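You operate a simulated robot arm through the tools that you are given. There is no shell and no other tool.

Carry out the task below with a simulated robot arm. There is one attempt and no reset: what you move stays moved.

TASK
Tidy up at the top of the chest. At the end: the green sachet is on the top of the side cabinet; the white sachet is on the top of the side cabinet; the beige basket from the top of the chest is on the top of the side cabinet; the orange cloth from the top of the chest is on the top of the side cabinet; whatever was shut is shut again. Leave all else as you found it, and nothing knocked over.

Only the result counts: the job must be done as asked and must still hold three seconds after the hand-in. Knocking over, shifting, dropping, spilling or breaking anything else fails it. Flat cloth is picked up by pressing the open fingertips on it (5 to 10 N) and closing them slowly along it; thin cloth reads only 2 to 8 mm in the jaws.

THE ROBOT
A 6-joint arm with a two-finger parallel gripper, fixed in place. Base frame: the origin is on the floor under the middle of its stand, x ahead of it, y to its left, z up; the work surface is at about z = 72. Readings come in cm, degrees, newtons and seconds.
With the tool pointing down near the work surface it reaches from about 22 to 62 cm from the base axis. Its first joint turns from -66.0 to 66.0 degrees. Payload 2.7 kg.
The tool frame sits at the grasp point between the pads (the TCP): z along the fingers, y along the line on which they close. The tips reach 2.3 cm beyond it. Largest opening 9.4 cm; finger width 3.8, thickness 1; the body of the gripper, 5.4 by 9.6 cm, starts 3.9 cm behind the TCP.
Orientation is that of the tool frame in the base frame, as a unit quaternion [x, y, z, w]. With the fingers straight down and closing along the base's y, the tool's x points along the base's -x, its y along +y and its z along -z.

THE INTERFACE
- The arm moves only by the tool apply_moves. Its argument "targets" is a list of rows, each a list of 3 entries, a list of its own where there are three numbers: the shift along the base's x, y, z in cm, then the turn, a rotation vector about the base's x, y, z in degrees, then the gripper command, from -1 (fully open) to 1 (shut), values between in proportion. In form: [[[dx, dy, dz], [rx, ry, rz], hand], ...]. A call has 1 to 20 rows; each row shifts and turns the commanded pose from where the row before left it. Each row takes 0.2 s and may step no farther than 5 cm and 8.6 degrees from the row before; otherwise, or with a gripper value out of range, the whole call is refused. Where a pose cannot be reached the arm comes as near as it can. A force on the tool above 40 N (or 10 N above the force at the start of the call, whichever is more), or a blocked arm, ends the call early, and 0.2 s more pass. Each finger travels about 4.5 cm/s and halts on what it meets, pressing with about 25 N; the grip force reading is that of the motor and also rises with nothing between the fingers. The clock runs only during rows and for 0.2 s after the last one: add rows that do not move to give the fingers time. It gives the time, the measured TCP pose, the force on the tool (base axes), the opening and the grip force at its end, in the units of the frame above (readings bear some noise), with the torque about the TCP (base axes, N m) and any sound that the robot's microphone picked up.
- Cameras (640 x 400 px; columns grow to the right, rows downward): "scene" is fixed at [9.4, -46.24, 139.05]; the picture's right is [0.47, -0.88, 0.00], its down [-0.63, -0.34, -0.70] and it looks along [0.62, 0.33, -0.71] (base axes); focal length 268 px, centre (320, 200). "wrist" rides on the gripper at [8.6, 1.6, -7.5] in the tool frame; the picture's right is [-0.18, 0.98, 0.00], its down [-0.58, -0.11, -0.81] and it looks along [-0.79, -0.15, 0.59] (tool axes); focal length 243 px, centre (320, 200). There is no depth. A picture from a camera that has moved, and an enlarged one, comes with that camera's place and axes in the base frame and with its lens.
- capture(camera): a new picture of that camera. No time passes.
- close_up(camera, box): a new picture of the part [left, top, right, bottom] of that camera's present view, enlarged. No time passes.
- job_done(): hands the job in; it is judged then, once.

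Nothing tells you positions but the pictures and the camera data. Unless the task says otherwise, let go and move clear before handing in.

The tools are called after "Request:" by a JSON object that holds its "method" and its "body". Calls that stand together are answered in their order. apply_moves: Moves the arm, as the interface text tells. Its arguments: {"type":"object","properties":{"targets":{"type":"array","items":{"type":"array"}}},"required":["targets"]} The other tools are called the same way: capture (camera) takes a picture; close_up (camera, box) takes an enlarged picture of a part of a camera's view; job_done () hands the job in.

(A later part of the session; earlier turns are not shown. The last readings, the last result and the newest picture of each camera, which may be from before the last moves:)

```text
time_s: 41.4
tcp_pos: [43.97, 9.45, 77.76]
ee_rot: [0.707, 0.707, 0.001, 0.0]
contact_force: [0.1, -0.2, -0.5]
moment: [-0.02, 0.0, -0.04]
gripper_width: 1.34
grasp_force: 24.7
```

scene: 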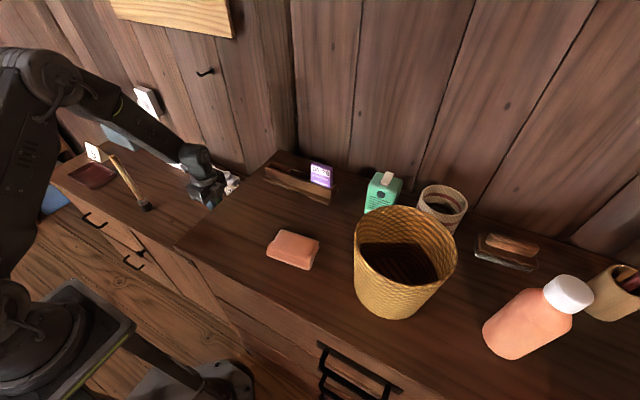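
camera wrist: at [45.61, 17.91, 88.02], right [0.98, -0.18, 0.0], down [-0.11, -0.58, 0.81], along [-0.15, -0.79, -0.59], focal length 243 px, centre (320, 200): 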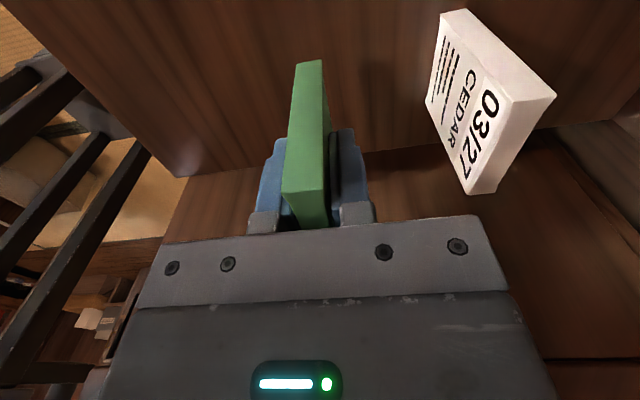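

Request:
{"method": "apply_moves", "body": {"targets": [[[0, 0, -0.12], [0, 0, 0], 0.9], [[0, 0, -0.1], [0, 0, 0], 0.9], [[0, 0, 0], [0, 0, 0], 0.9]]}}

```text
time_s: 42.2
tcp_pos: [43.94, 9.43, 77.59]
ee_rot: [0.707, 0.707, 0.0, 0.0]
contact_force: [-3.4, -1.2, 10.5]
moment: [-0.04, 0.16, 0.03]
gripper_width: 1.32
grasp_force: 25.1
```

The green sachet touches the surface at z ≈ 77.6. I'll ease off a little and open slowly.

Request:
{"method": "apply_moves", "body": {"targets": [[[0, 0, 0.1], [0, 0, 0], 0.9], [[0, 0, 0], [0, 0, 0], 0.8], [[0, 0, 0], [0, 0, 0], 0.74], [[0, 0, 0], [0, 0, 0], 0.72], [[0, 0, 0], [0, 0, 0], 0.7], [[0, 0, 0], [0, 0, 0], 0.68], [[0, 0, 0], [0, 0, 0], 0.66], [[0, 0, 0], [0, 0, 0], 0.63], [[0, 0, 0], [0, 0, 0], 0.6], [[0.05, 0, 0], [0, 0, 0], 0.55], [[0.05, 0, 0], [0, 0, 0], 0.5], [[0, 0, 0], [0, 0, 0], 0.45], [[0, 0, 0], [0, 0, 0], 0.45]]}}

Request:
{"method": "close_up", "body": {"camera": "wrist", "box": [220, 20, 420, 240]}}

```text
time_s: 45.0
tcp_pos: [44.13, 9.42, 77.61]
ee_rot: [0.707, 0.707, 0.0, 0.001]
contact_force: [0.2, 0.0, 0.5]
moment: [0.0, 0.03, -0.02]
gripper_width: 2.58
grasp_force: 0.1
```

```text
1.82 times, centred on (320, 130) of wrist
camera zoom: at [45.66, 18.06, 85.08], right [0.98, -0.18, 0.0], down [-0.11, -0.58, 0.81], along [-0.15, -0.79, -0.59], focal length 441 px, centre (320, 327)
```

zoom: 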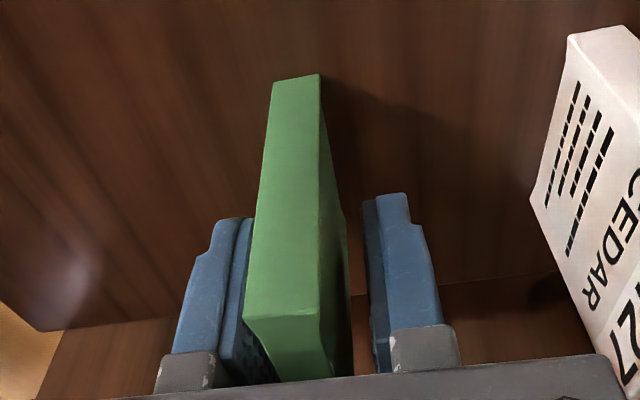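

It stands freely between the pads. I'll open wide and rise straight up.

Request:
{"method": "apply_moves", "body": {"targets": [[[0, 0, 0], [0, 0, 0], 0.35], [[-0.1, 0, 0], [0, 0, 0], 0.2], [[-0.1, 0, 0], [0, 0, 0], 0.0], [[0, 0, 0.5], [0, 0, 0], 0.0], [[0, 0, 1], [0, 0, 0], 0.0], [[0, 0, 2], [0, 0, 0], 0.0], [[0, 0, 2.5], [0, 0, 0], 0.0], [[0, 0, 3], [0, 0, 0], 0.0], [[0, 0, 4], [0, 0, 0], 0.0], [[0, 0, 4], [0, 0, 0], 0.0], [[0, 0, 4], [0, 0, 0], 0.0], [[0, 0, 4], [0, 0, 0], 0.0], [[0, 0, 4], [0, 0, 0], 0.0], [[0, 0, 2], [0, 0, 0], 0.0], [[0, 0, 0], [0, 0, 0], 0.0]]}}

Request:
{"method": "capture", "body": {"camera": "wrist"}}

Request:
{"method": "capture", "body": {"camera": "scene"}}

```text
time_s: 48.2
tcp_pos: [43.85, 9.43, 108.7]
ee_rot: [0.708, 0.707, 0.0, -0.001]
contact_force: [-0.1, -0.2, 0.6]
moment: [-0.01, 0.0, -0.02]
gripper_width: 4.7
grasp_force: 0.0
```

```text
taken
camera wrist: at [45.45, 18.08, 116.16], right [0.98, -0.18, 0.0], down [-0.11, -0.58, 0.81], along [-0.15, -0.79, -0.59], focal length 243 px, centre (320, 200)
```

wrist: 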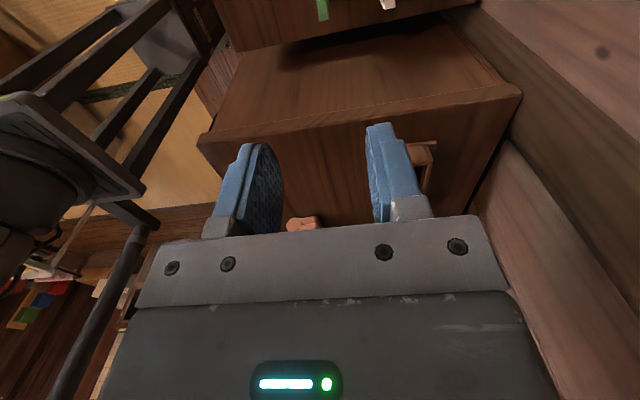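

```text
taken
```

scene: 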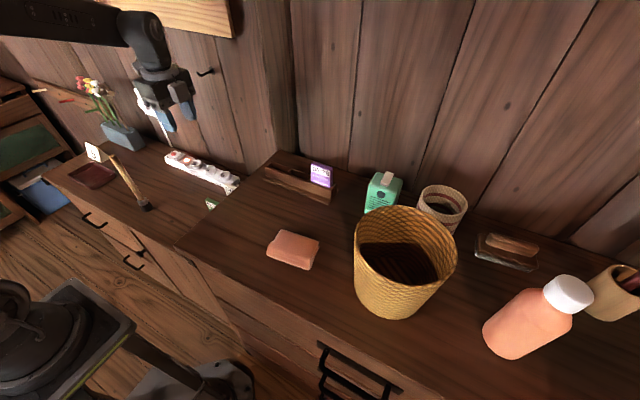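

Both sachets are on the cabinet. Next I'll go above the orange cloth at about (36, -26) for a close look.

Request:
{"method": "apply_moves", "body": {"targets": [[[-0.6, -2.8, 0], [0, 0, 0], -0.5], [[-0.7, -3, 0], [0, 0, 0], -1], [[-0.7, -3, 0], [0, 0, 0], -1], [[-0.7, -3, 0], [0, 0, 0], -1], [[-0.7, -3, 0], [0, 0, 0], -1], [[-0.7, -3, 0], [0, 0, 0], -1], [[-0.7, -3, 0], [0, 0, 0], -1], [[-0.7, -3, 0], [0, 0, 0], -1], [[-0.7, -3, 0], [0, 0, 0], -1], [[-0.6, -3, 0], [0, 0, 0], -1], [[-0.6, -3, 0], [0, 0, 0], -1], [[-0.4, -2.6, 0], [0, 0, 0], -1], [[0, 0, 0], [0, 0, 0], -1]]}}

Request:
{"method": "capture", "body": {"camera": "wrist"}}

Request:
{"method": "capture", "body": {"camera": "scene"}}

```text
time_s: 51.0
tcp_pos: [36.22, -25.77, 108.65]
ee_rot: [0.707, 0.707, 0.0, 0.0]
contact_force: [-0.7, 0.1, 0.0]
moment: [0.0, -0.01, 0.07]
gripper_width: 9.41
grasp_force: 0.1
```

```text
taken
camera wrist: at [37.79, -17.24, 116.11], right [0.98, -0.18, 0.0], down [-0.11, -0.58, 0.81], along [-0.15, -0.79, -0.59], focal length 243 px, centre (320, 200)
```

wrist: 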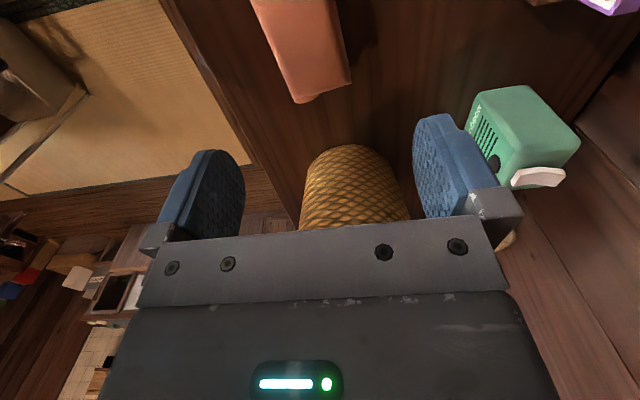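

```text
taken
```

scene: 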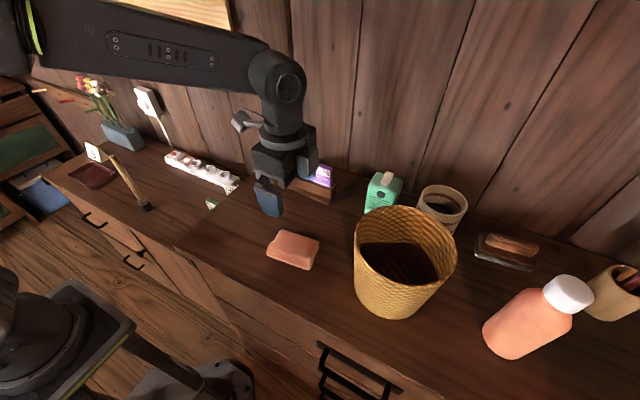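

The cloth is partly cut off in this view, so I'll back up along +y to see all of it.

Request:
{"method": "apply_moves", "body": {"targets": [[[0, 2.5, 0], [0, 0, 0], -1], [[0, 2.5, 0], [0, 0, 0], -1], [[0, 2.5, -1], [0, 0, 0], -1], [[0, 2.5, -1], [0, 0, 0], -1], [[0, 0, -1], [0, 0, 0], -1], [[0, 0, 0], [0, 0, 0], -1]]}}

Request:
{"method": "close_up", "body": {"camera": "wrist", "box": [200, 0, 440, 150]}}

Request:
{"method": "close_up", "body": {"camera": "scene", "box": [240, 210, 340, 280]}}

```text
time_s: 52.4
tcp_pos: [36.23, -15.89, 105.69]
ee_rot: [0.708, 0.707, 0.0, 0.0]
contact_force: [-0.7, 0.0, 0.8]
moment: [-0.02, -0.04, -0.02]
gripper_width: 9.37
grasp_force: 0.1
```

```text
2.67 times, centred on (320, 75) of wrist
camera zoom: at [37.73, -7.33, 113.13], right [0.98, -0.18, 0.0], down [-0.11, -0.58, 0.81], along [-0.15, -0.79, -0.59], focal length 647 px, centre (320, 533)
```

zoom: 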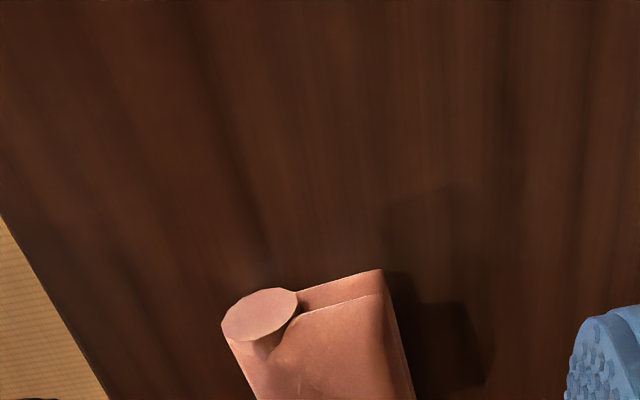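

```text
5.71 times, centred on (290, 245) of scene
camera zoom: at [9.4, -46.24, 139.05], right [0.47, -0.88, 0.0], down [-0.63, -0.34, -0.7], along [0.62, 0.33, -0.71], focal length 1531 px, centre (491, -57)
```

zoom: 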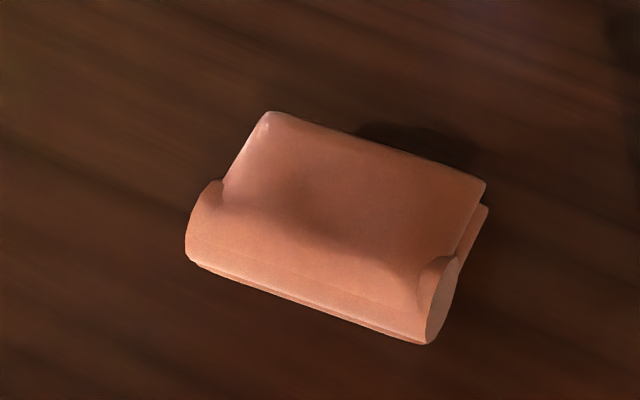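

The cloth is a folded pad about 10 × 6.6 cm and 2.3 cm thick, centred near (34.9, -27) and turned about 7.5°. I'll align the open gripper across its short side and lower to just above it.

Request:
{"method": "apply_moves", "body": {"targets": [[[-0.3, -2.5, 0], [0, 0, 2.5], -1], [[-0.3, -2.5, 0], [0, 0, 2.5], -1], [[-0.3, -2.5, 0], [0, 0, 2.5], -1], [[-0.3, -2.5, 0], [0, 0, 0], -1], [[-0.1, -1.1, -2], [0, 0, 0], -1], [[0, 0, -2.5], [0, 0, 0], -1], [[0, 0, -2.5], [0, 0, 0], -1], [[0, 0, -2], [0, 0, 0], -1], [[0, 0, 0], [0, 0, 0], -1]]}}

Request:
{"method": "close_up", "body": {"camera": "scene", "box": [220, 160, 380, 290]}}

Request:
{"method": "capture", "body": {"camera": "wrist"}}

```text
time_s: 54.4
tcp_pos: [34.67, -26.89, 96.66]
ee_rot: [0.659, 0.752, 0.0, 0.001]
contact_force: [-0.2, -0.8, 0.5]
moment: [-0.02, -0.03, -0.01]
gripper_width: 9.43
grasp_force: 0.1
```

```text
3.08 times, centred on (300, 225) of scene
camera zoom: at [9.4, -46.24, 139.05], right [0.47, -0.88, 0.0], down [-0.63, -0.34, -0.7], along [0.62, 0.33, -0.71], focal length 824 px, centre (382, 123)
```

zoom: 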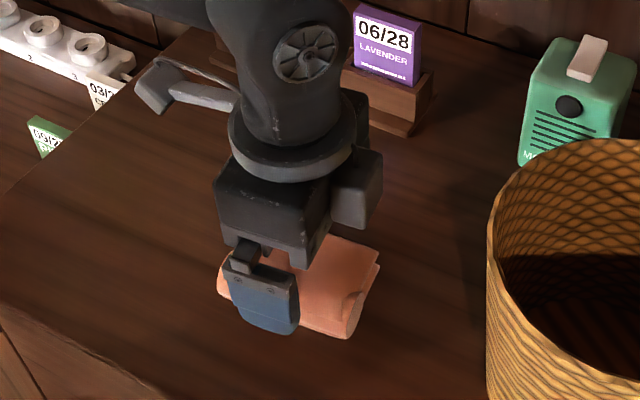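

```text
taken
camera wrist: at [35.13, -18.16, 104.15], right [1.0, -0.05, 0.0], down [-0.03, -0.59, 0.81], along [-0.04, -0.81, -0.59], focal length 243 px, centre (320, 200)
```

wrist: 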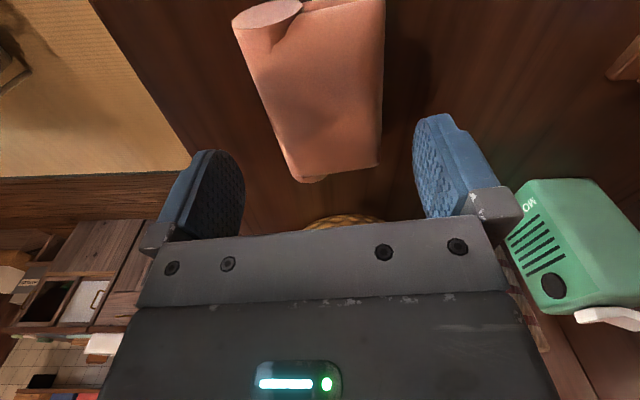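

The cloth lies between the pads with about 1.3 cm to spare each side after a small +0.25 cm correction. I'll lower toward the chest surface.

Request:
{"method": "apply_moves", "body": {"targets": [[[0.25, -0.1, -1], [0, 0, 0], -1], [[0, 0, -1], [0, 0, 0], -1], [[0, 0, -1], [0, 0, 0], -1], [[0, 0, -0.6], [0, 0, 0], -1], [[0, 0, 0], [0, 0, 0], -1]]}}

Request:
{"method": "capture", "body": {"camera": "wrist"}}

```text
time_s: 55.6
tcp_pos: [35.0, -27.01, 93.04]
ee_rot: [0.659, 0.752, 0.001, -0.001]
contact_force: [-0.2, -0.1, -0.5]
moment: [0.02, 0.0, 0.05]
gripper_width: 9.38
grasp_force: 0.0
```

```text
taken
camera wrist: at [35.42, -18.34, 100.54], right [1.0, -0.05, 0.0], down [-0.03, -0.59, 0.81], along [-0.04, -0.81, -0.59], focal length 243 px, centre (320, 200)
```

wrist: 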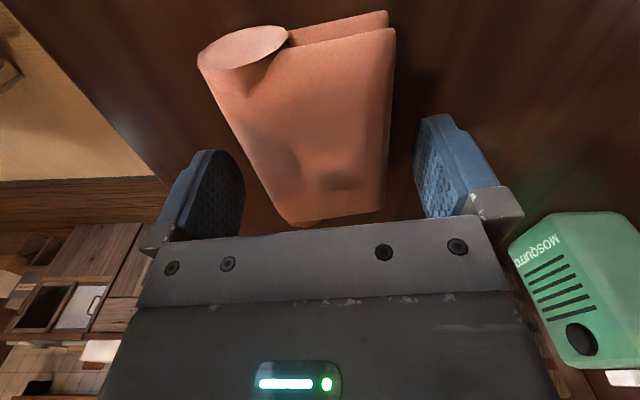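

The cloth is well straddled. I'll step down until the fingertips just touch the chest top.

Request:
{"method": "apply_moves", "body": {"targets": [[[0, 0, -0.4], [0, 0, 0], -1], [[0, 0, -0.3], [0, 0, 0], -1], [[0, 0, -0.2], [0, 0, 0], -1], [[0, 0, 0], [0, 0, 0], -1]]}}

```text
time_s: 56.6
tcp_pos: [35.07, -27.05, 92.35]
ee_rot: [0.659, 0.752, 0.0, 0.002]
contact_force: [-4.6, 12.1, 36.1]
moment: [0.44, 1.99, -0.44]
gripper_width: 9.41
grasp_force: 0.1
```

I got a firm contact of 36 N, mostly on the front finger. I'll back off immediately and look.

Request:
{"method": "apply_moves", "body": {"targets": [[[0, 0, 0.3], [0, 0, 0], -1], [[0, 0, 0], [0, 0, 0], -1]]}}

Request:
{"method": "close_up", "body": {"camera": "scene", "box": [220, 180, 380, 290]}}

Request:
{"method": "capture", "body": {"camera": "wrist"}}

```text
time_s: 57.2
tcp_pos: [34.92, -26.99, 92.29]
ee_rot: [0.66, 0.752, 0.0, 0.0]
contact_force: [0.1, 3.2, 7.9]
moment: [0.04, 0.31, -0.2]
gripper_width: 9.39
grasp_force: 0.1
```

```text
3.64 times, centred on (300, 235) of scene
camera zoom: at [9.39, -46.22, 139.05], right [0.47, -0.88, 0.0], down [-0.63, -0.34, -0.7], along [0.62, 0.33, -0.71], focal length 974 px, centre (393, 73)
```

zoom: 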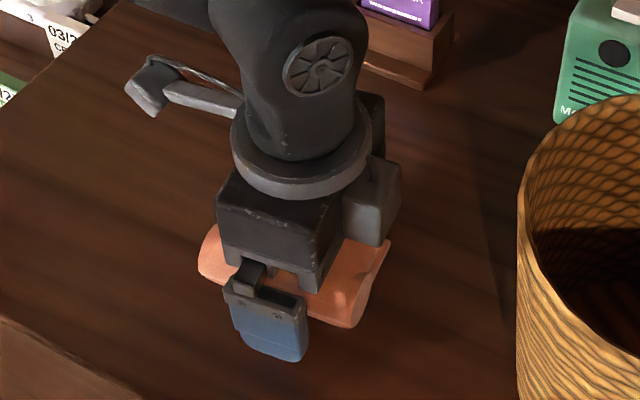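

```text
taken
camera wrist: at [35.47, -18.34, 99.77], right [1.0, -0.05, 0.0], down [-0.03, -0.59, 0.81], along [-0.04, -0.81, -0.59], focal length 243 px, centre (320, 200)
```

wrist: 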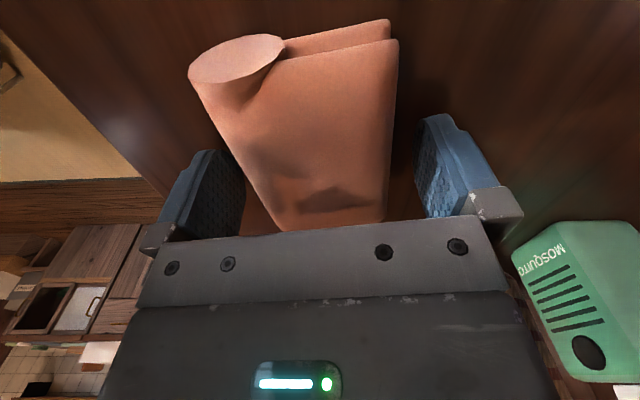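

The chest top is at z ≈ 90.0. I'll raise a hair and close slowly across the cloth.

Request:
{"method": "apply_moves", "body": {"targets": [[[0, 0, 0.12], [0, 0, 0], -1], [[0, 0, 0], [0, 0, 0], -0.85], [[0, 0, 0], [0, 0, 0], -0.7], [[0, 0, 0], [0, 0, 0], -0.6], [[0, 0, 0], [0, 0, 0], -0.5], [[0, 0, 0], [0, 0, 0], -0.45], [[0, 0, 0], [0, 0, 0], -0.4], [[0, 0, 0], [0, 0, 0], -0.35], [[0, 0, 0], [0, 0, 0], -0.3], [[0, 0, 0], [0, 0, 0], -0.3]]}}

Request:
{"method": "capture", "body": {"camera": "wrist"}}

```text
time_s: 59.4
tcp_pos: [35.02, -27.1, 92.55]
ee_rot: [0.66, 0.752, 0.0, 0.0]
contact_force: [0.2, 0.5, 0.8]
moment: [-0.01, -0.02, -0.01]
gripper_width: 6.72
grasp_force: 25.0
```

```text
taken
camera wrist: at [35.49, -18.35, 100.02], right [1.0, -0.05, 0.0], down [-0.03, -0.59, 0.81], along [-0.04, -0.81, -0.59], focal length 243 px, centre (320, 200)
```

wrist: 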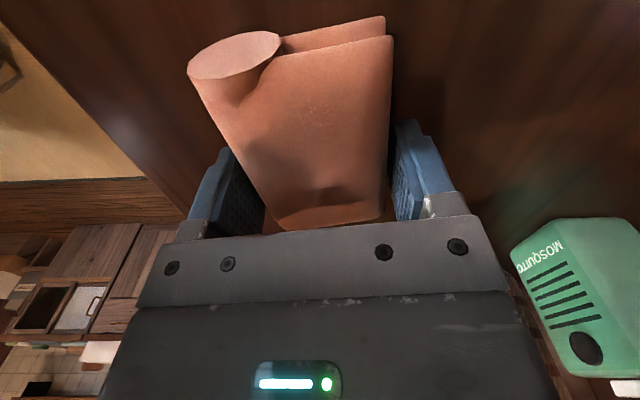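

It's gripped at 6.7 cm with 25 N, and the pad behaves as firm. I'll lift gently.

Request:
{"method": "apply_moves", "body": {"targets": [[[0, 0, 0], [0, 0, 0], -0.1], [[0, 0, 0.2], [0, 0, 0], 0.0], [[0, 0, 0.3], [0, 0, 0], 0.0], [[0, 0, 0.5], [0, 0, 0], 0.0], [[0, 0, 1], [0, 0, 0], 0.0], [[0, 0, 1.5], [0, 0, 0], 0.0], [[0, 0, 2], [0, 0, 0], 0.0], [[0, 0, 0], [0, 0, 0], 0.0]]}}

Request:
{"method": "capture", "body": {"camera": "wrist"}}

Request:
{"method": "close_up", "body": {"camera": "scene", "box": [220, 160, 380, 290]}}

```text
time_s: 61.2
tcp_pos: [34.9, -26.99, 98.03]
ee_rot: [0.659, 0.752, 0.0, 0.001]
contact_force: [0.5, -0.5, 0.2]
moment: [-0.03, 0.02, -0.01]
gripper_width: 6.71
grasp_force: 25.1
```

```text
taken
camera wrist: at [35.38, -18.36, 105.55], right [1.0, -0.05, 0.0], down [-0.03, -0.59, 0.81], along [-0.04, -0.81, -0.59], focal length 243 px, centre (320, 200)
```

wrist: 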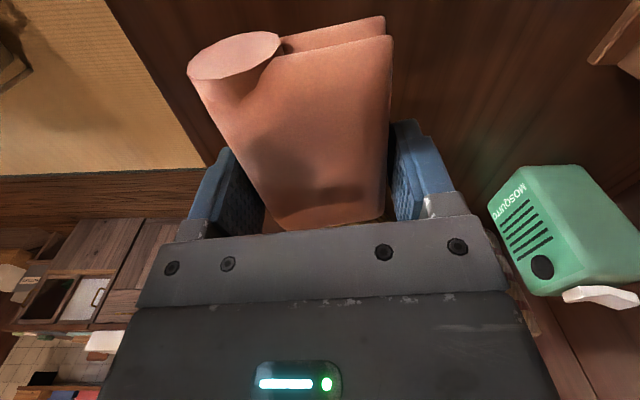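

```text
3.08 times, centred on (300, 225) of scene
camera zoom: at [9.4, -46.24, 139.04], right [0.47, -0.88, 0.0], down [-0.63, -0.34, -0.7], along [0.62, 0.33, -0.71], focal length 824 px, centre (382, 123)
```

zoom: 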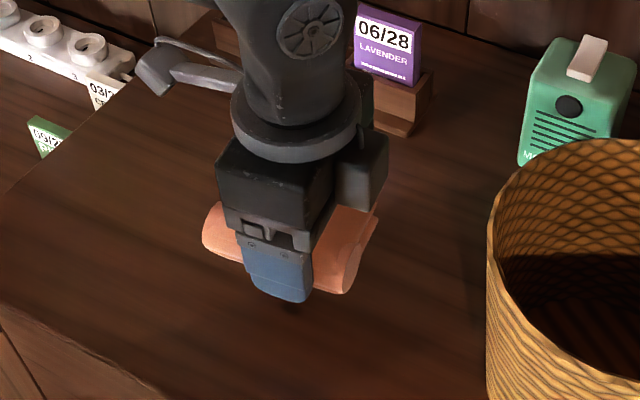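

The cloth is securely held. I'll carry it to the cabinet at about (35.5, 12.5), in front of the sachets.

Request:
{"method": "apply_moves", "body": {"targets": [[[0, 0.5, 2], [0, 0, 0], 0.0], [[0, 1.5, 2], [0, 0, 0], 0.0], [[0, 2.8, 1], [0, 0, 0], 0.0], [[0, 3, 0], [0, 0, 0], 0.0], [[0, 3, 0], [0, 0, 0], 0.0], [[0, 3, 0], [0, 0, 0], 0.0], [[0, 3, 0], [0, 0, 0], 0.0], [[0, 3, 0], [0, 0, 0], 0.0], [[0, 3, 0], [0, 0, 0], 0.0], [[0, 3, 0], [0, 0, 0], 0.0], [[0.1, 3, 0], [0, 0, 0], 0.0], [[0.2, 3, 0], [0, 0, 0], 0.0], [[0.2, 3, 0], [0, 0, 0], 0.0], [[0.1, 2.7, 0], [0, 0, 0], 0.0], [[0, 2, 0], [0, 0, 0], 0.0], [[0, 0, -1.5], [0, 0, 0], 0.0], [[0, 0, -3], [0, 0, 0], 0.0], [[0, 0, -3], [0, 0, 0], 0.0], [[0, 0, -3], [0, 0, 0], 0.0], [[0, 0, 0], [0, 0, 0], 0.0]]}}

Request:
{"method": "capture", "body": {"camera": "wrist"}}

Request:
{"method": "capture", "body": {"camera": "scene"}}

```text
time_s: 65.4
tcp_pos: [35.54, 12.03, 92.46]
ee_rot: [0.659, 0.752, -0.001, 0.0]
contact_force: [-0.4, -0.6, -0.6]
moment: [-0.03, -0.03, -0.02]
gripper_width: 6.76
grasp_force: 24.7
```

```text
taken
camera wrist: at [36.01, 20.91, 99.93], right [1.0, -0.05, 0.0], down [-0.03, -0.59, 0.81], along [-0.04, -0.81, -0.59], focal length 243 px, centre (320, 200)
```

wrist: 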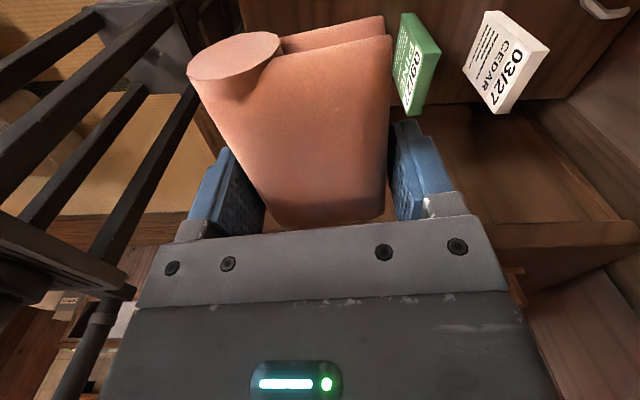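

```text
taken
```

scene: 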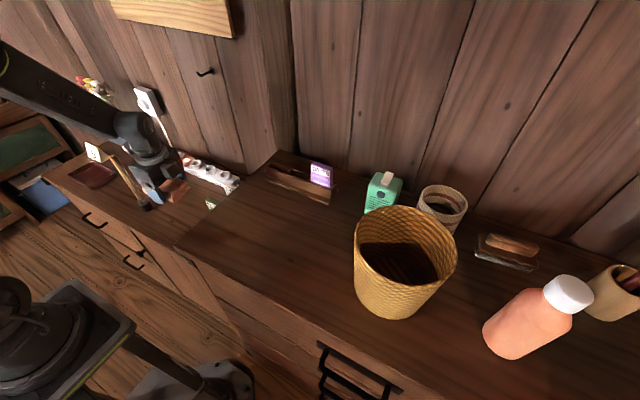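

The view is clear around the cloth, so I'll lower it toward the surface.

Request:
{"method": "apply_moves", "body": {"targets": [[[0, 0, -2.5], [0, 0, 0], 0.0], [[0, 0, -3], [0, 0, 0], 0.0], [[0, 0, -3], [0, 0, 0], 0.0], [[0, 0, -3], [0, 0, 0], 0.0], [[0, 0, -2], [0, 0, 0], 0.0], [[0, 0, -1.5], [0, 0, 0], 0.0], [[0, 0, -1], [0, 0, 0], 0.0], [[0, 0, -0.6], [0, 0, 0], 0.0], [[0, 0, 0], [0, 0, 0], 0.0]]}}

Request:
{"method": "capture", "body": {"camera": "wrist"}}

Request:
{"method": "capture", "body": {"camera": "scene"}}

```text
time_s: 67.4
tcp_pos: [35.73, 12.43, 75.96]
ee_rot: [0.659, 0.752, 0.0, 0.0]
contact_force: [-0.1, 0.4, -0.4]
moment: [-0.01, -0.01, -0.01]
gripper_width: 6.75
grasp_force: 25.1
```

```text
taken
camera wrist: at [36.11, 21.14, 83.3], right [1.0, -0.05, 0.0], down [-0.03, -0.59, 0.81], along [-0.04, -0.81, -0.59], focal length 243 px, centre (320, 200)
```

wrist: 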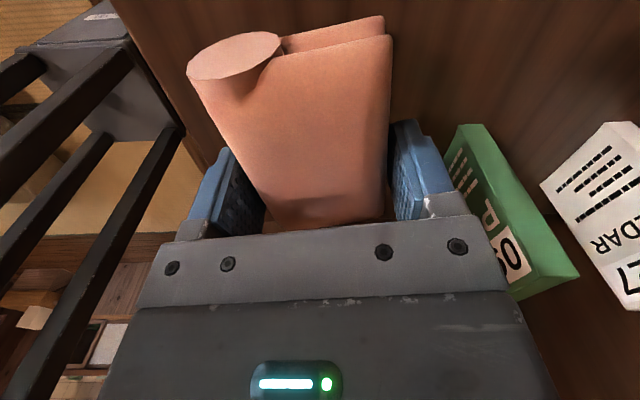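

```text
taken
```

scene: 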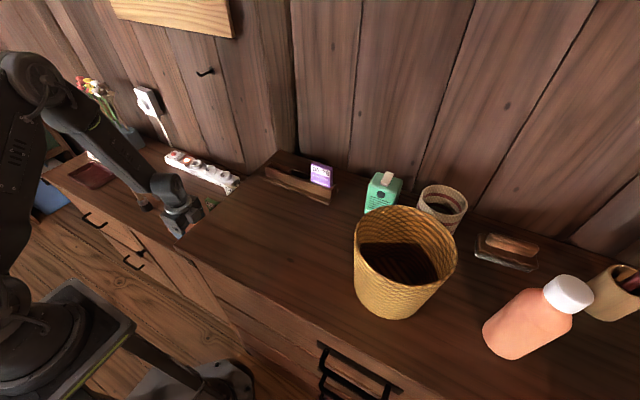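

There is about 1.3 cm to go, so I'll step down gently to contact.

Request:
{"method": "apply_moves", "body": {"targets": [[[0, 0, -0.5], [0, 0, 0], 0.0], [[0, 0, -0.4], [0, 0, 0], 0.0], [[0, 0, -0.2], [0, 0, 0], 0.0], [[0, 0, 0], [0, 0, 0], 0.0]]}}

```text
time_s: 68.4
tcp_pos: [35.7, 12.28, 74.84]
ee_rot: [0.659, 0.752, -0.001, 0.0]
contact_force: [-0.1, -0.1, 0.5]
moment: [0.01, 0.04, -0.01]
gripper_width: 6.74
grasp_force: 25.0
```

Request:
{"method": "apply_moves", "body": {"targets": [[[0, 0, -0.15], [0, 0, 0], 0.0], [[0, 0, -0.1], [0, 0, 0], 0.0], [[0, 0, 0], [0, 0, 0], 0.0]]}}

```text
time_s: 69.2
tcp_pos: [35.6, 12.36, 74.6]
ee_rot: [0.66, 0.752, 0.0, 0.0]
contact_force: [-0.1, -0.5, -0.3]
moment: [-0.01, -0.04, 0.01]
gripper_width: 6.72
grasp_force: 25.6
```

Request:
{"method": "apply_moves", "body": {"targets": [[[0, 0, -0.1], [0, 0, 0], 0.0], [[0, 0, -0.1], [0, 0, 0], 0.0], [[0, 0, 0], [0, 0, 0], 0.0]]}}

```text
time_s: 70.0
tcp_pos: [35.68, 12.4, 74.46]
ee_rot: [0.66, 0.751, 0.001, 0.001]
contact_force: [-5.7, -3.5, 28.2]
moment: [-0.05, 0.16, 0.02]
gripper_width: 6.74
grasp_force: 25.2
```

There is contact at z ≈ 74.5. I'll ease off and open the fingers.

Request:
{"method": "apply_moves", "body": {"targets": [[[0, 0, 0.12], [0, 0, 0], 0.0], [[0, 0, 0], [0, 0, 0], -0.3], [[0, 0, 0], [0, 0, 0], -0.42], [[0, 0, 0], [0, 0, 0], -0.48], [[0, 0, 0.05], [0, 0, 0], -0.55], [[0, 0, 0.05], [0, 0, 0], -0.62], [[0, 0, 0], [0, 0, 0], -0.7], [[0, 0, 0], [0, 0, 0], -0.7]]}}

Request:
{"method": "capture", "body": {"camera": "wrist"}}

```text
time_s: 71.8
tcp_pos: [35.52, 12.44, 74.52]
ee_rot: [0.66, 0.752, 0.0, 0.0]
contact_force: [0.1, 0.4, 0.2]
moment: [-0.01, -0.01, -0.01]
gripper_width: 7.98
grasp_force: 0.0
```

```text
taken
camera wrist: at [36.07, 21.07, 82.08], right [1.0, -0.05, 0.0], down [-0.03, -0.59, 0.81], along [-0.04, -0.81, -0.59], focal length 243 px, centre (320, 200)
```

wrist: 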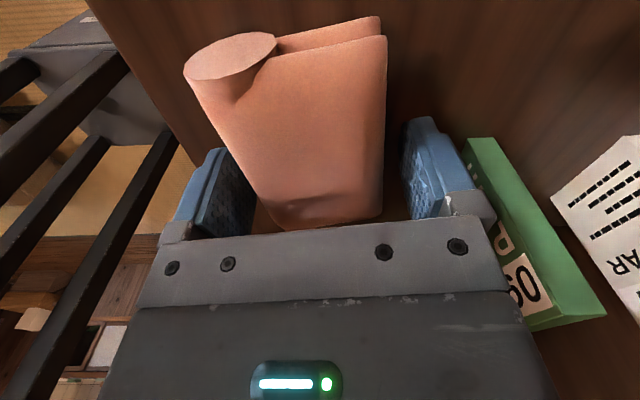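

The cloth is resting on the cabinet and released. I'll rise straight up.

Request:
{"method": "apply_moves", "body": {"targets": [[[0, 0, 0.3], [0, 0, 0], -0.7], [[0, 0, 0.7], [0, 0, 0], -0.7], [[0, 0, 1.5], [0, 0, 0], -0.7], [[0, 0, 2.5], [0, 0, 0], -0.7], [[0, 0, 3], [0, 0, 0], -0.7], [[0, 0, 3.5], [0, 0, 0], -0.7], [[0, 0, 4], [0, 0, 0], -0.7], [[0, 0, 4], [0, 0, 0], -0.7], [[0, 0, 4], [0, 0, 0], -0.7], [[0, 0, 4], [0, 0, 0], -0.7], [[0, 0, 4], [0, 0, 0], -0.7], [[0, 0, 4], [0, 0, 0], -0.7], [[0, 0, 2], [0, 0, 0], -0.7], [[0, 0, 0], [0, 0, 0], -0.7]]}}

Request:
{"method": "capture", "body": {"camera": "wrist"}}

Request:
{"method": "capture", "body": {"camera": "scene"}}

```text
time_s: 74.8
tcp_pos: [35.56, 12.54, 111.95]
ee_rot: [0.66, 0.752, 0.0, 0.0]
contact_force: [0.5, 0.9, -0.5]
moment: [0.04, -0.03, 0.0]
gripper_width: 7.99
grasp_force: 0.1
```

```text
taken
camera wrist: at [36.03, 21.21, 119.48], right [1.0, -0.05, 0.0], down [-0.03, -0.59, 0.81], along [-0.04, -0.81, -0.59], focal length 243 px, centre (320, 200)
```

wrist: 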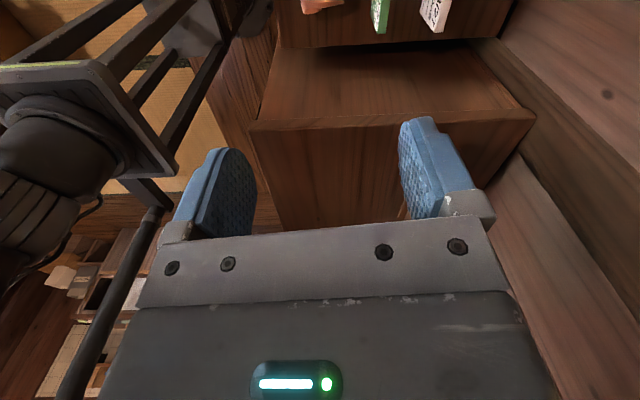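

```text
taken
```

scene: 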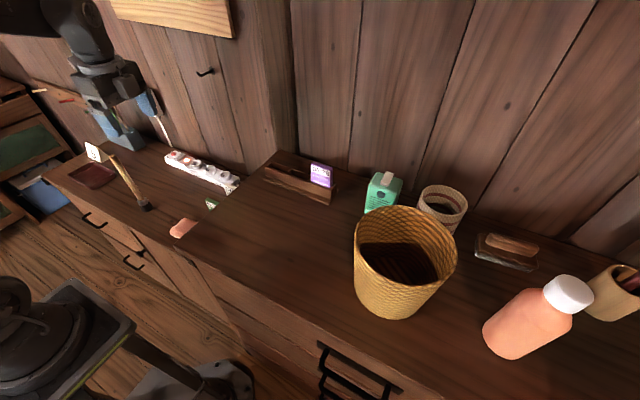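

Both sachets and the cloth are placed. Next is the wicker basket at about (36, -47) with its rim near z ≈ 105. I'll go high beside it with the tool turned so the fingers close radially, and look.

Request:
{"method": "apply_moves", "body": {"targets": [[[-0.2, -3, 0.5], [0, 0, 0], -0.5], [[-0.2, -3, 0.5], [0, 0, 0], -0.5], [[-0.2, -3, 0.5], [0, 0, -5], -0.5], [[-0.2, -3, 0.5], [0, 0, -5], -0.5], [[-0.2, -3, 0.5], [0, 0, -5], -0.5], [[-0.2, -3, 0.5], [0, 0, -5], -0.5], [[-0.2, -3, 0.5], [0, 0, -5], -0.5], [[-0.2, -3, 0.5], [0, 0, -5], -0.5], [[-0.2, -3, 0.5], [0, 0, -5], -0.5], [[-0.2, -3, 0.5], [0, 0, -5], -0.5], [[-0.2, -3, 0.5], [0, 0, -5], -0.5], [[-0.2, -3, 0.5], [0, 0, -5], -0.5], [[-0.1, -3, 0.2], [0, 0, -5], -0.5], [[0, -3, 0], [0, 0, -4.5], -0.5], [[0, -2, 0], [0, 0, 0], -0.5], [[0, 0, 0], [0, 0, 0], -0.5]]}}

Request:
{"method": "capture", "body": {"camera": "wrist"}}

Request:
{"method": "capture", "body": {"camera": "scene"}}

```text
time_s: 78.2
tcp_pos: [33.13, -31.62, 118.35]
ee_rot: [0.946, 0.325, -0.001, 0.0]
contact_force: [0.8, -0.6, 0.1]
moment: [0.0, 0.0, -0.01]
gripper_width: 7.05
grasp_force: 0.0
```

```text
taken
camera wrist: at [40.85, -27.7, 125.83], right [0.46, -0.89, 0.0], down [-0.53, -0.27, 0.81], along [-0.72, -0.37, -0.59], focal length 243 px, centre (320, 200)
```

wrist: 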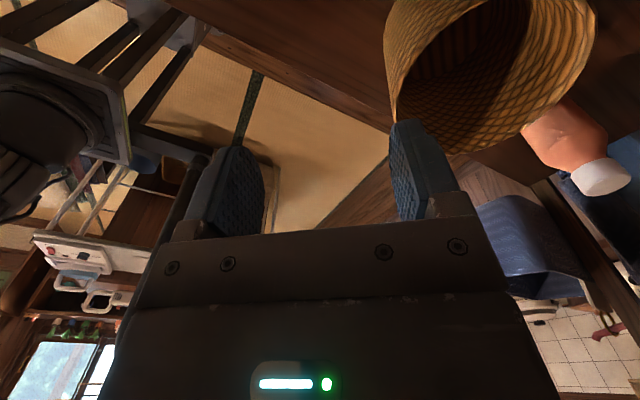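

```text
taken
```

scene: 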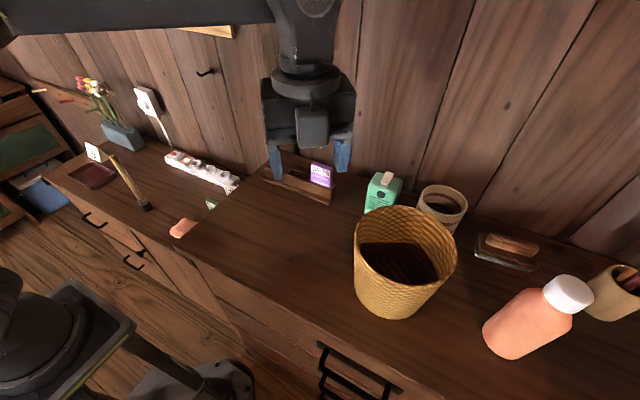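

The basket is in view at the top right. I'll enlarge it to measure rim and taper.

Request:
{"method": "close_up", "body": {"camera": "wrist", "box": [360, 0, 640, 180]}}

Request:
{"method": "close_up", "body": {"camera": "scene", "box": [340, 190, 470, 325]}}

```text
2.22 times, centred on (500, 90) of wrist
camera zoom: at [40.85, -27.7, 125.83], right [0.46, -0.89, 0.0], down [-0.53, -0.27, 0.81], along [-0.72, -0.37, -0.59], focal length 539 px, centre (-80, 444)
```

zoom: 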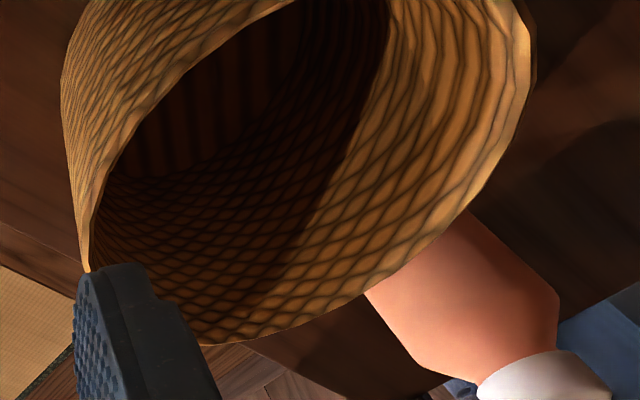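

```text
2.96 times, centred on (405, 258) of scene
camera zoom: at [9.4, -46.25, 139.05], right [0.47, -0.88, 0.0], down [-0.63, -0.34, -0.7], along [0.62, 0.33, -0.71], focal length 794 px, centre (68, 30)
```

zoom: 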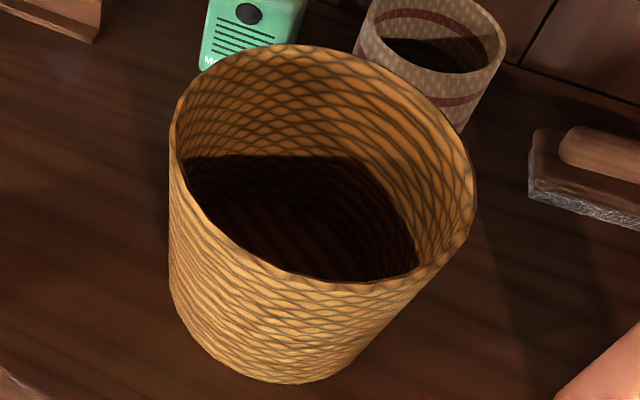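

The rim fits a circle of radius 7.8 cm centred at (36.9, -46.4) at z ≈ 105, tapering to about 6 cm at the base. I'll tilt the tool about 7° to match the near wall's slope and hover above the wall point nearest the robot.

Request:
{"method": "apply_moves", "body": {"targets": [[[-0.2, -1, 0], [-1.3, -1.05, 0], -0.5], [[-0.2, -1.5, 0], [-1.3, -1.05, 0], -0.5], [[-0.3, -1.5, -0.5], [-1.3, -1.05, 0], -0.5], [[-0.3, -1.5, -1], [-1.4, -1.05, 0], -0.5], [[-0.3, -1.5, -1], [0, 0, 0], -0.5], [[-0.3, -1, -1], [0, 0, 0], -0.5], [[0, 0, -1], [0, 0, 0], -0.5], [[0, 0, 0], [0, 0, 0], -0.5]]}}

Request:
{"method": "capture", "body": {"camera": "scene"}}

Request:
{"method": "capture", "body": {"camera": "wrist"}}

```text
time_s: 80.0
tcp_pos: [31.55, -39.69, 113.81]
ee_rot: [0.944, 0.325, 0.02, 0.055]
contact_force: [-0.7, -1.4, -0.1]
moment: [0.01, -0.02, 0.04]
gripper_width: 7.05
grasp_force: 0.0
```

```text
taken
```

scene: 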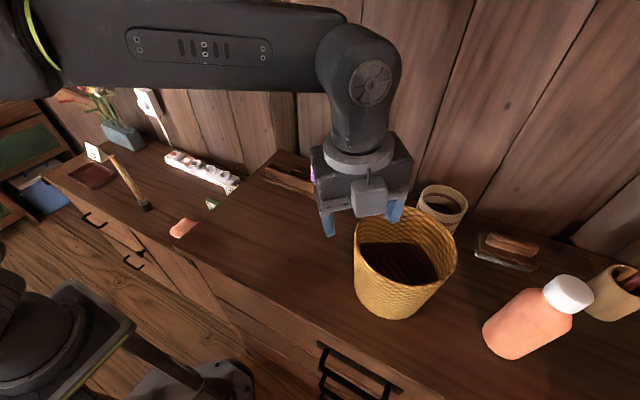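

```text
taken
camera wrist: at [38.75, -35.05, 121.4], right [0.46, -0.88, 0.12], down [-0.58, -0.2, 0.79], along [-0.67, -0.43, -0.61], focal length 243 px, centre (320, 200)
```

wrist: 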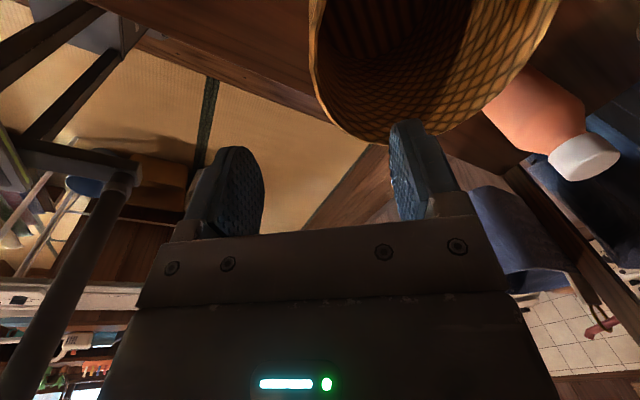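

The fingers appear to straddle the near wall. I'll descend along the tool axis until the tips are just above the rim and check again.

Request:
{"method": "apply_moves", "body": {"targets": [[[0.15, -0.18, -2], [0, 0, 0], -0.5], [[0.15, -0.18, -2], [0, 0, 0], -0.5], [[0.1, -0.14, -1.5], [0, 0, 0], -0.5], [[0, 0, 0], [0, 0, 0], -0.5]]}}

Request:
{"method": "close_up", "body": {"camera": "scene", "box": [290, 120, 480, 330]}}

Request:
{"method": "capture", "body": {"camera": "wrist"}}

```text
time_s: 81.0
tcp_pos: [31.89, -40.31, 108.45]
ee_rot: [0.944, 0.325, 0.019, 0.057]
contact_force: [0.7, -1.0, -0.1]
moment: [-0.02, 0.0, -0.01]
gripper_width: 7.06
grasp_force: 0.1
```

```text
1.90 times, centred on (385, 225) of scene
camera zoom: at [9.4, -46.24, 139.05], right [0.47, -0.88, 0.0], down [-0.63, -0.34, -0.7], along [0.62, 0.33, -0.71], focal length 510 px, centre (196, 152)
```

zoom: 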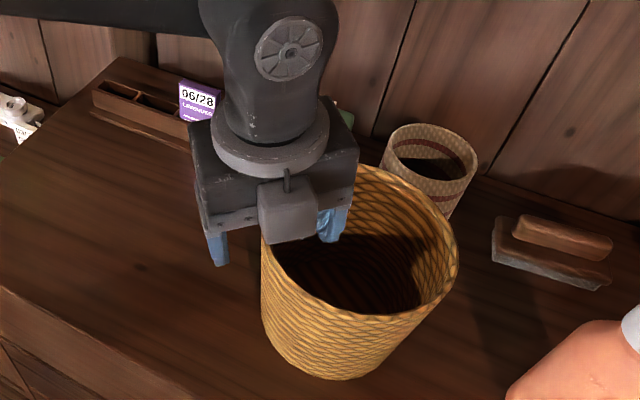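

```text
taken
camera wrist: at [39.09, -35.52, 115.96], right [0.46, -0.88, 0.12], down [-0.58, -0.2, 0.79], along [-0.67, -0.43, -0.61], focal length 243 px, centre (320, 200)
```

wrist: 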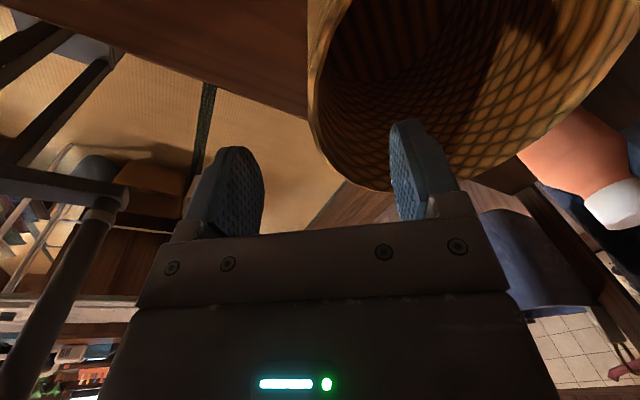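

The wall passes centrally between the fingers. I'll descend about 5 cm along the tool axis.

Request:
{"method": "apply_moves", "body": {"targets": [[[0.11, -0.14, -1.5], [0, 0, 0], -0.5], [[0.11, -0.14, -1.5], [0, 0, 0], -0.5], [[0.07, -0.09, -1], [0, 0, 0], -0.5], [[0.07, -0.09, -1], [0, 0, 0], -0.5], [[0, 0, 0], [0, 0, 0], -0.5]]}}

Request:
{"method": "capture", "body": {"camera": "wrist"}}

Request:
{"method": "close_up", "body": {"camera": "scene", "box": [290, 120, 480, 330]}}

```text
time_s: 82.2
tcp_pos: [32.26, -40.67, 103.4]
ee_rot: [0.944, 0.326, 0.02, 0.055]
contact_force: [-0.1, -0.2, 0.0]
moment: [0.0, 0.03, -0.02]
gripper_width: 7.05
grasp_force: 0.1
```

```text
taken
camera wrist: at [39.54, -36.02, 110.94], right [0.46, -0.88, 0.12], down [-0.58, -0.2, 0.79], along [-0.67, -0.43, -0.61], focal length 243 px, centre (320, 200)
```

wrist: 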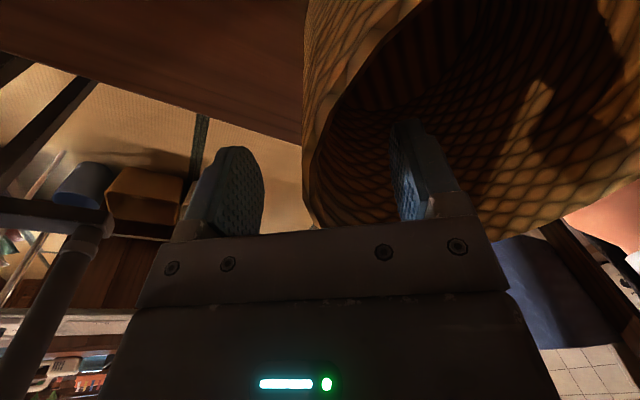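

```text
1.90 times, centred on (385, 225) of scene
camera zoom: at [9.4, -46.24, 139.05], right [0.47, -0.88, 0.0], down [-0.63, -0.34, -0.7], along [0.62, 0.33, -0.71], focal length 510 px, centre (196, 152)
```

zoom: 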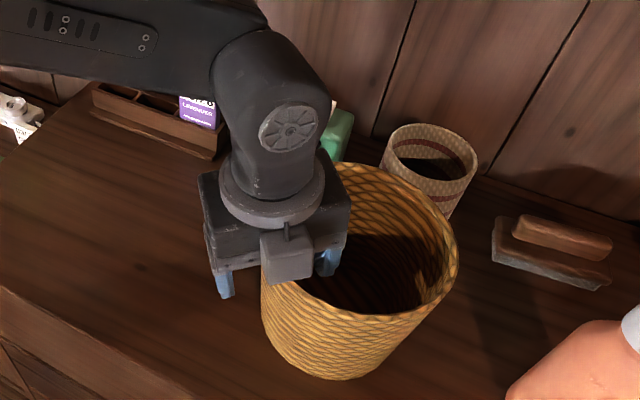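

The wall is inside the grip, so I'll close slowly.

Request:
{"method": "apply_moves", "body": {"targets": [[[0, 0, 0], [0, 0, 0], -0.2], [[0, 0, 0], [0, 0, 0], 0.1], [[0, 0, 0], [0, 0, 0], 0.35], [[0, 0, 0], [0, 0, 0], 0.5], [[0, 0, 0], [0, 0, 0], 0.6], [[0, 0, 0], [0, 0, 0], 0.66], [[0, 0, 0], [0, 0, 0], 0.72], [[0, 0, 0], [0, 0, 0], 0.77], [[0, 0, 0], [0, 0, 0], 0.77]]}}

Request:
{"method": "capture", "body": {"camera": "wrist"}}

```text
time_s: 84.2
tcp_pos: [32.31, -40.66, 103.31]
ee_rot: [0.944, 0.325, 0.019, 0.056]
contact_force: [0.7, 0.6, -1.1]
moment: [0.04, 0.04, 0.0]
gripper_width: 1.16
grasp_force: 4.9
```

```text
taken
camera wrist: at [39.54, -36.02, 110.96], right [0.46, -0.88, 0.12], down [-0.58, -0.2, 0.79], along [-0.67, -0.43, -0.61], focal length 243 px, centre (320, 200)
```

wrist: 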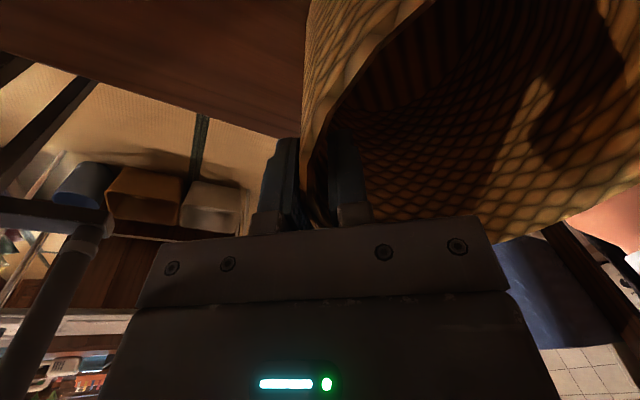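

The pads have met the wall, so I'll tighten to full grip.

Request:
{"method": "apply_moves", "body": {"targets": [[[0, 0, 0], [0, 0, 0], 0.8], [[0, 0, 0], [0, 0, 0], 0.85], [[0, 0, 0], [0, 0, 0], 0.9], [[0, 0, 0], [0, 0, 0], 0.95], [[0, 0, 0], [0, 0, 0], 0.95]]}}

Request:
{"method": "close_up", "body": {"camera": "scene", "box": [290, 120, 480, 330]}}

```text
time_s: 85.4
tcp_pos: [32.44, -40.69, 103.25]
ee_rot: [0.944, 0.325, 0.018, 0.056]
contact_force: [-0.5, 0.7, 0.6]
moment: [0.14, 0.08, -0.02]
gripper_width: 1.15
grasp_force: 25.3
```

```text
1.90 times, centred on (385, 225) of scene
camera zoom: at [9.4, -46.25, 139.04], right [0.47, -0.88, 0.0], down [-0.63, -0.34, -0.7], along [0.62, 0.33, -0.71], focal length 510 px, centre (196, 152)
```

zoom: 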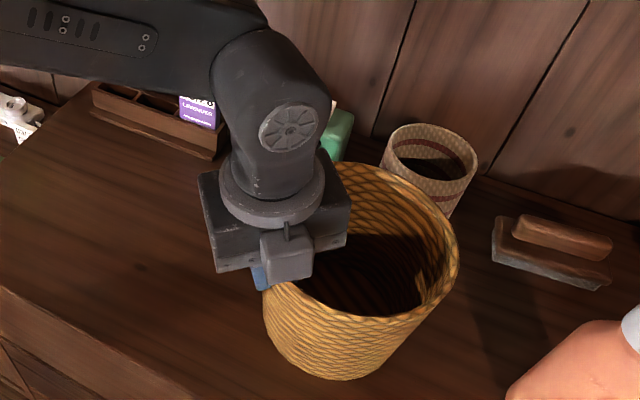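

The wall is firmly gripped at 25 N. I'll lift slowly and watch whether it stays upright.

Request:
{"method": "apply_moves", "body": {"targets": [[[0, 0, 0.2], [0, 0, 0], 0.95], [[0, 0, 0.3], [0, 0, 0], 0.95], [[0, 0, 0.5], [0, 0, 0], 0.95], [[0, 0, 0.5], [0, 0, 0], 0.95], [[0, 0, 0.5], [0, 0, 0], 0.95], [[0, 0, 0], [0, 0, 0], 0.95]]}}

Request:
{"method": "close_up", "body": {"camera": "scene", "box": [290, 120, 480, 330]}}

Request:
{"method": "capture", "body": {"camera": "wrist"}}

```text
time_s: 86.8
tcp_pos: [32.12, -40.54, 105.35]
ee_rot: [0.944, 0.325, 0.02, 0.056]
contact_force: [0.4, 0.3, -1.7]
moment: [0.06, 0.05, 0.03]
gripper_width: 1.13
grasp_force: 25.2
```

```text
1.90 times, centred on (385, 225) of scene
camera zoom: at [9.4, -46.25, 139.04], right [0.47, -0.88, 0.0], down [-0.63, -0.34, -0.7], along [0.62, 0.33, -0.71], focal length 510 px, centre (196, 152)
```

zoom: 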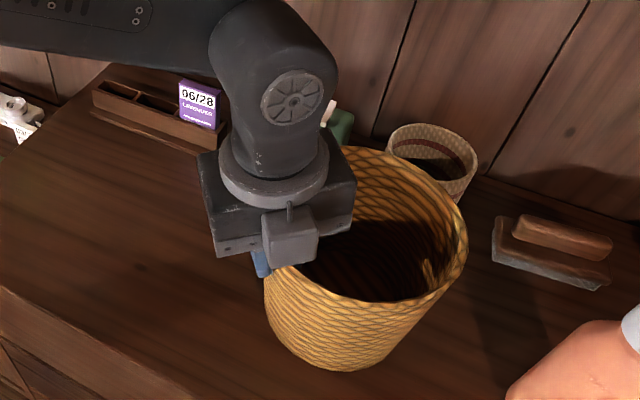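

```text
taken
camera wrist: at [39.51, -35.96, 112.95], right [0.46, -0.88, 0.12], down [-0.58, -0.2, 0.79], along [-0.67, -0.43, -0.61], focal length 243 px, centre (320, 200)
```

wrist: 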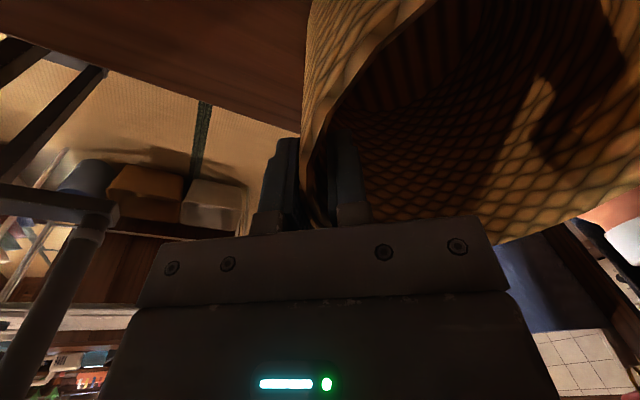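

The basket lifts cleanly and hangs upright. I'll raise it above everything and pull it in toward the robot so it clears the sachet stand when swinging over.

Request:
{"method": "apply_moves", "body": {"targets": [[[0, 0, 1], [0, 0, 0], 0.95], [[0, 0, 2], [0, 0, 0], 0.95], [[0, 0, 2], [0, 0, 0], 0.95], [[0, 0, 2], [0, 0, 0], 0.95], [[0, 0, 1.5], [0, 0, 0], 0.95], [[-0.74, 0.93, 0.5], [0, 0, 0], 0.95], [[-1.48, 1.85, 0], [0, 0, 0], 0.95], [[-1.48, 1.85, 0], [0, 0, 0], 0.95], [[-1.48, 1.85, 0], [0, 0, 0], 0.95], [[-1.48, 1.85, 0], [0, 0, 0], 0.95], [[-0.73, 0.94, 0], [0, 0, 0], 0.95], [[0, 0, 0], [0, 0, 0], 0.95]]}}

Request:
{"method": "capture", "body": {"camera": "scene"}}

Request:
{"method": "capture", "body": {"camera": "wrist"}}

```text
time_s: 89.4
tcp_pos: [24.93, -31.18, 114.26]
ee_rot: [0.944, 0.325, 0.018, 0.056]
contact_force: [0.3, -0.6, -1.7]
moment: [0.09, 0.1, 0.01]
gripper_width: 1.14
grasp_force: 24.8
```

```text
taken
```

scene: 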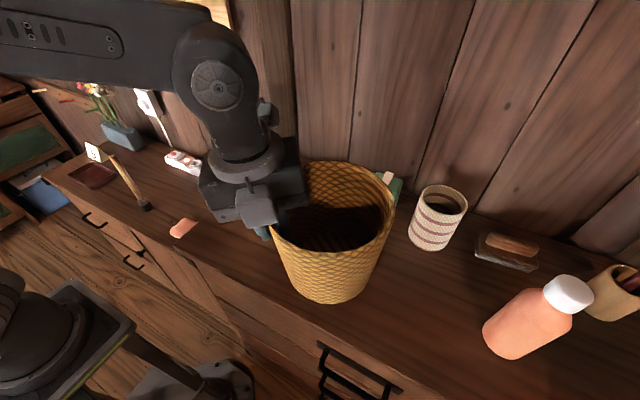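

```text
taken
camera wrist: at [32.15, -26.51, 121.88], right [0.46, -0.88, 0.12], down [-0.58, -0.2, 0.79], along [-0.67, -0.43, -0.61], focal length 243 px, centre (320, 200)
```

wrist: 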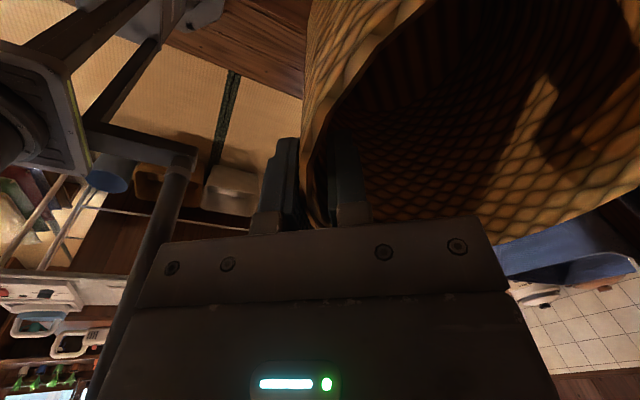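

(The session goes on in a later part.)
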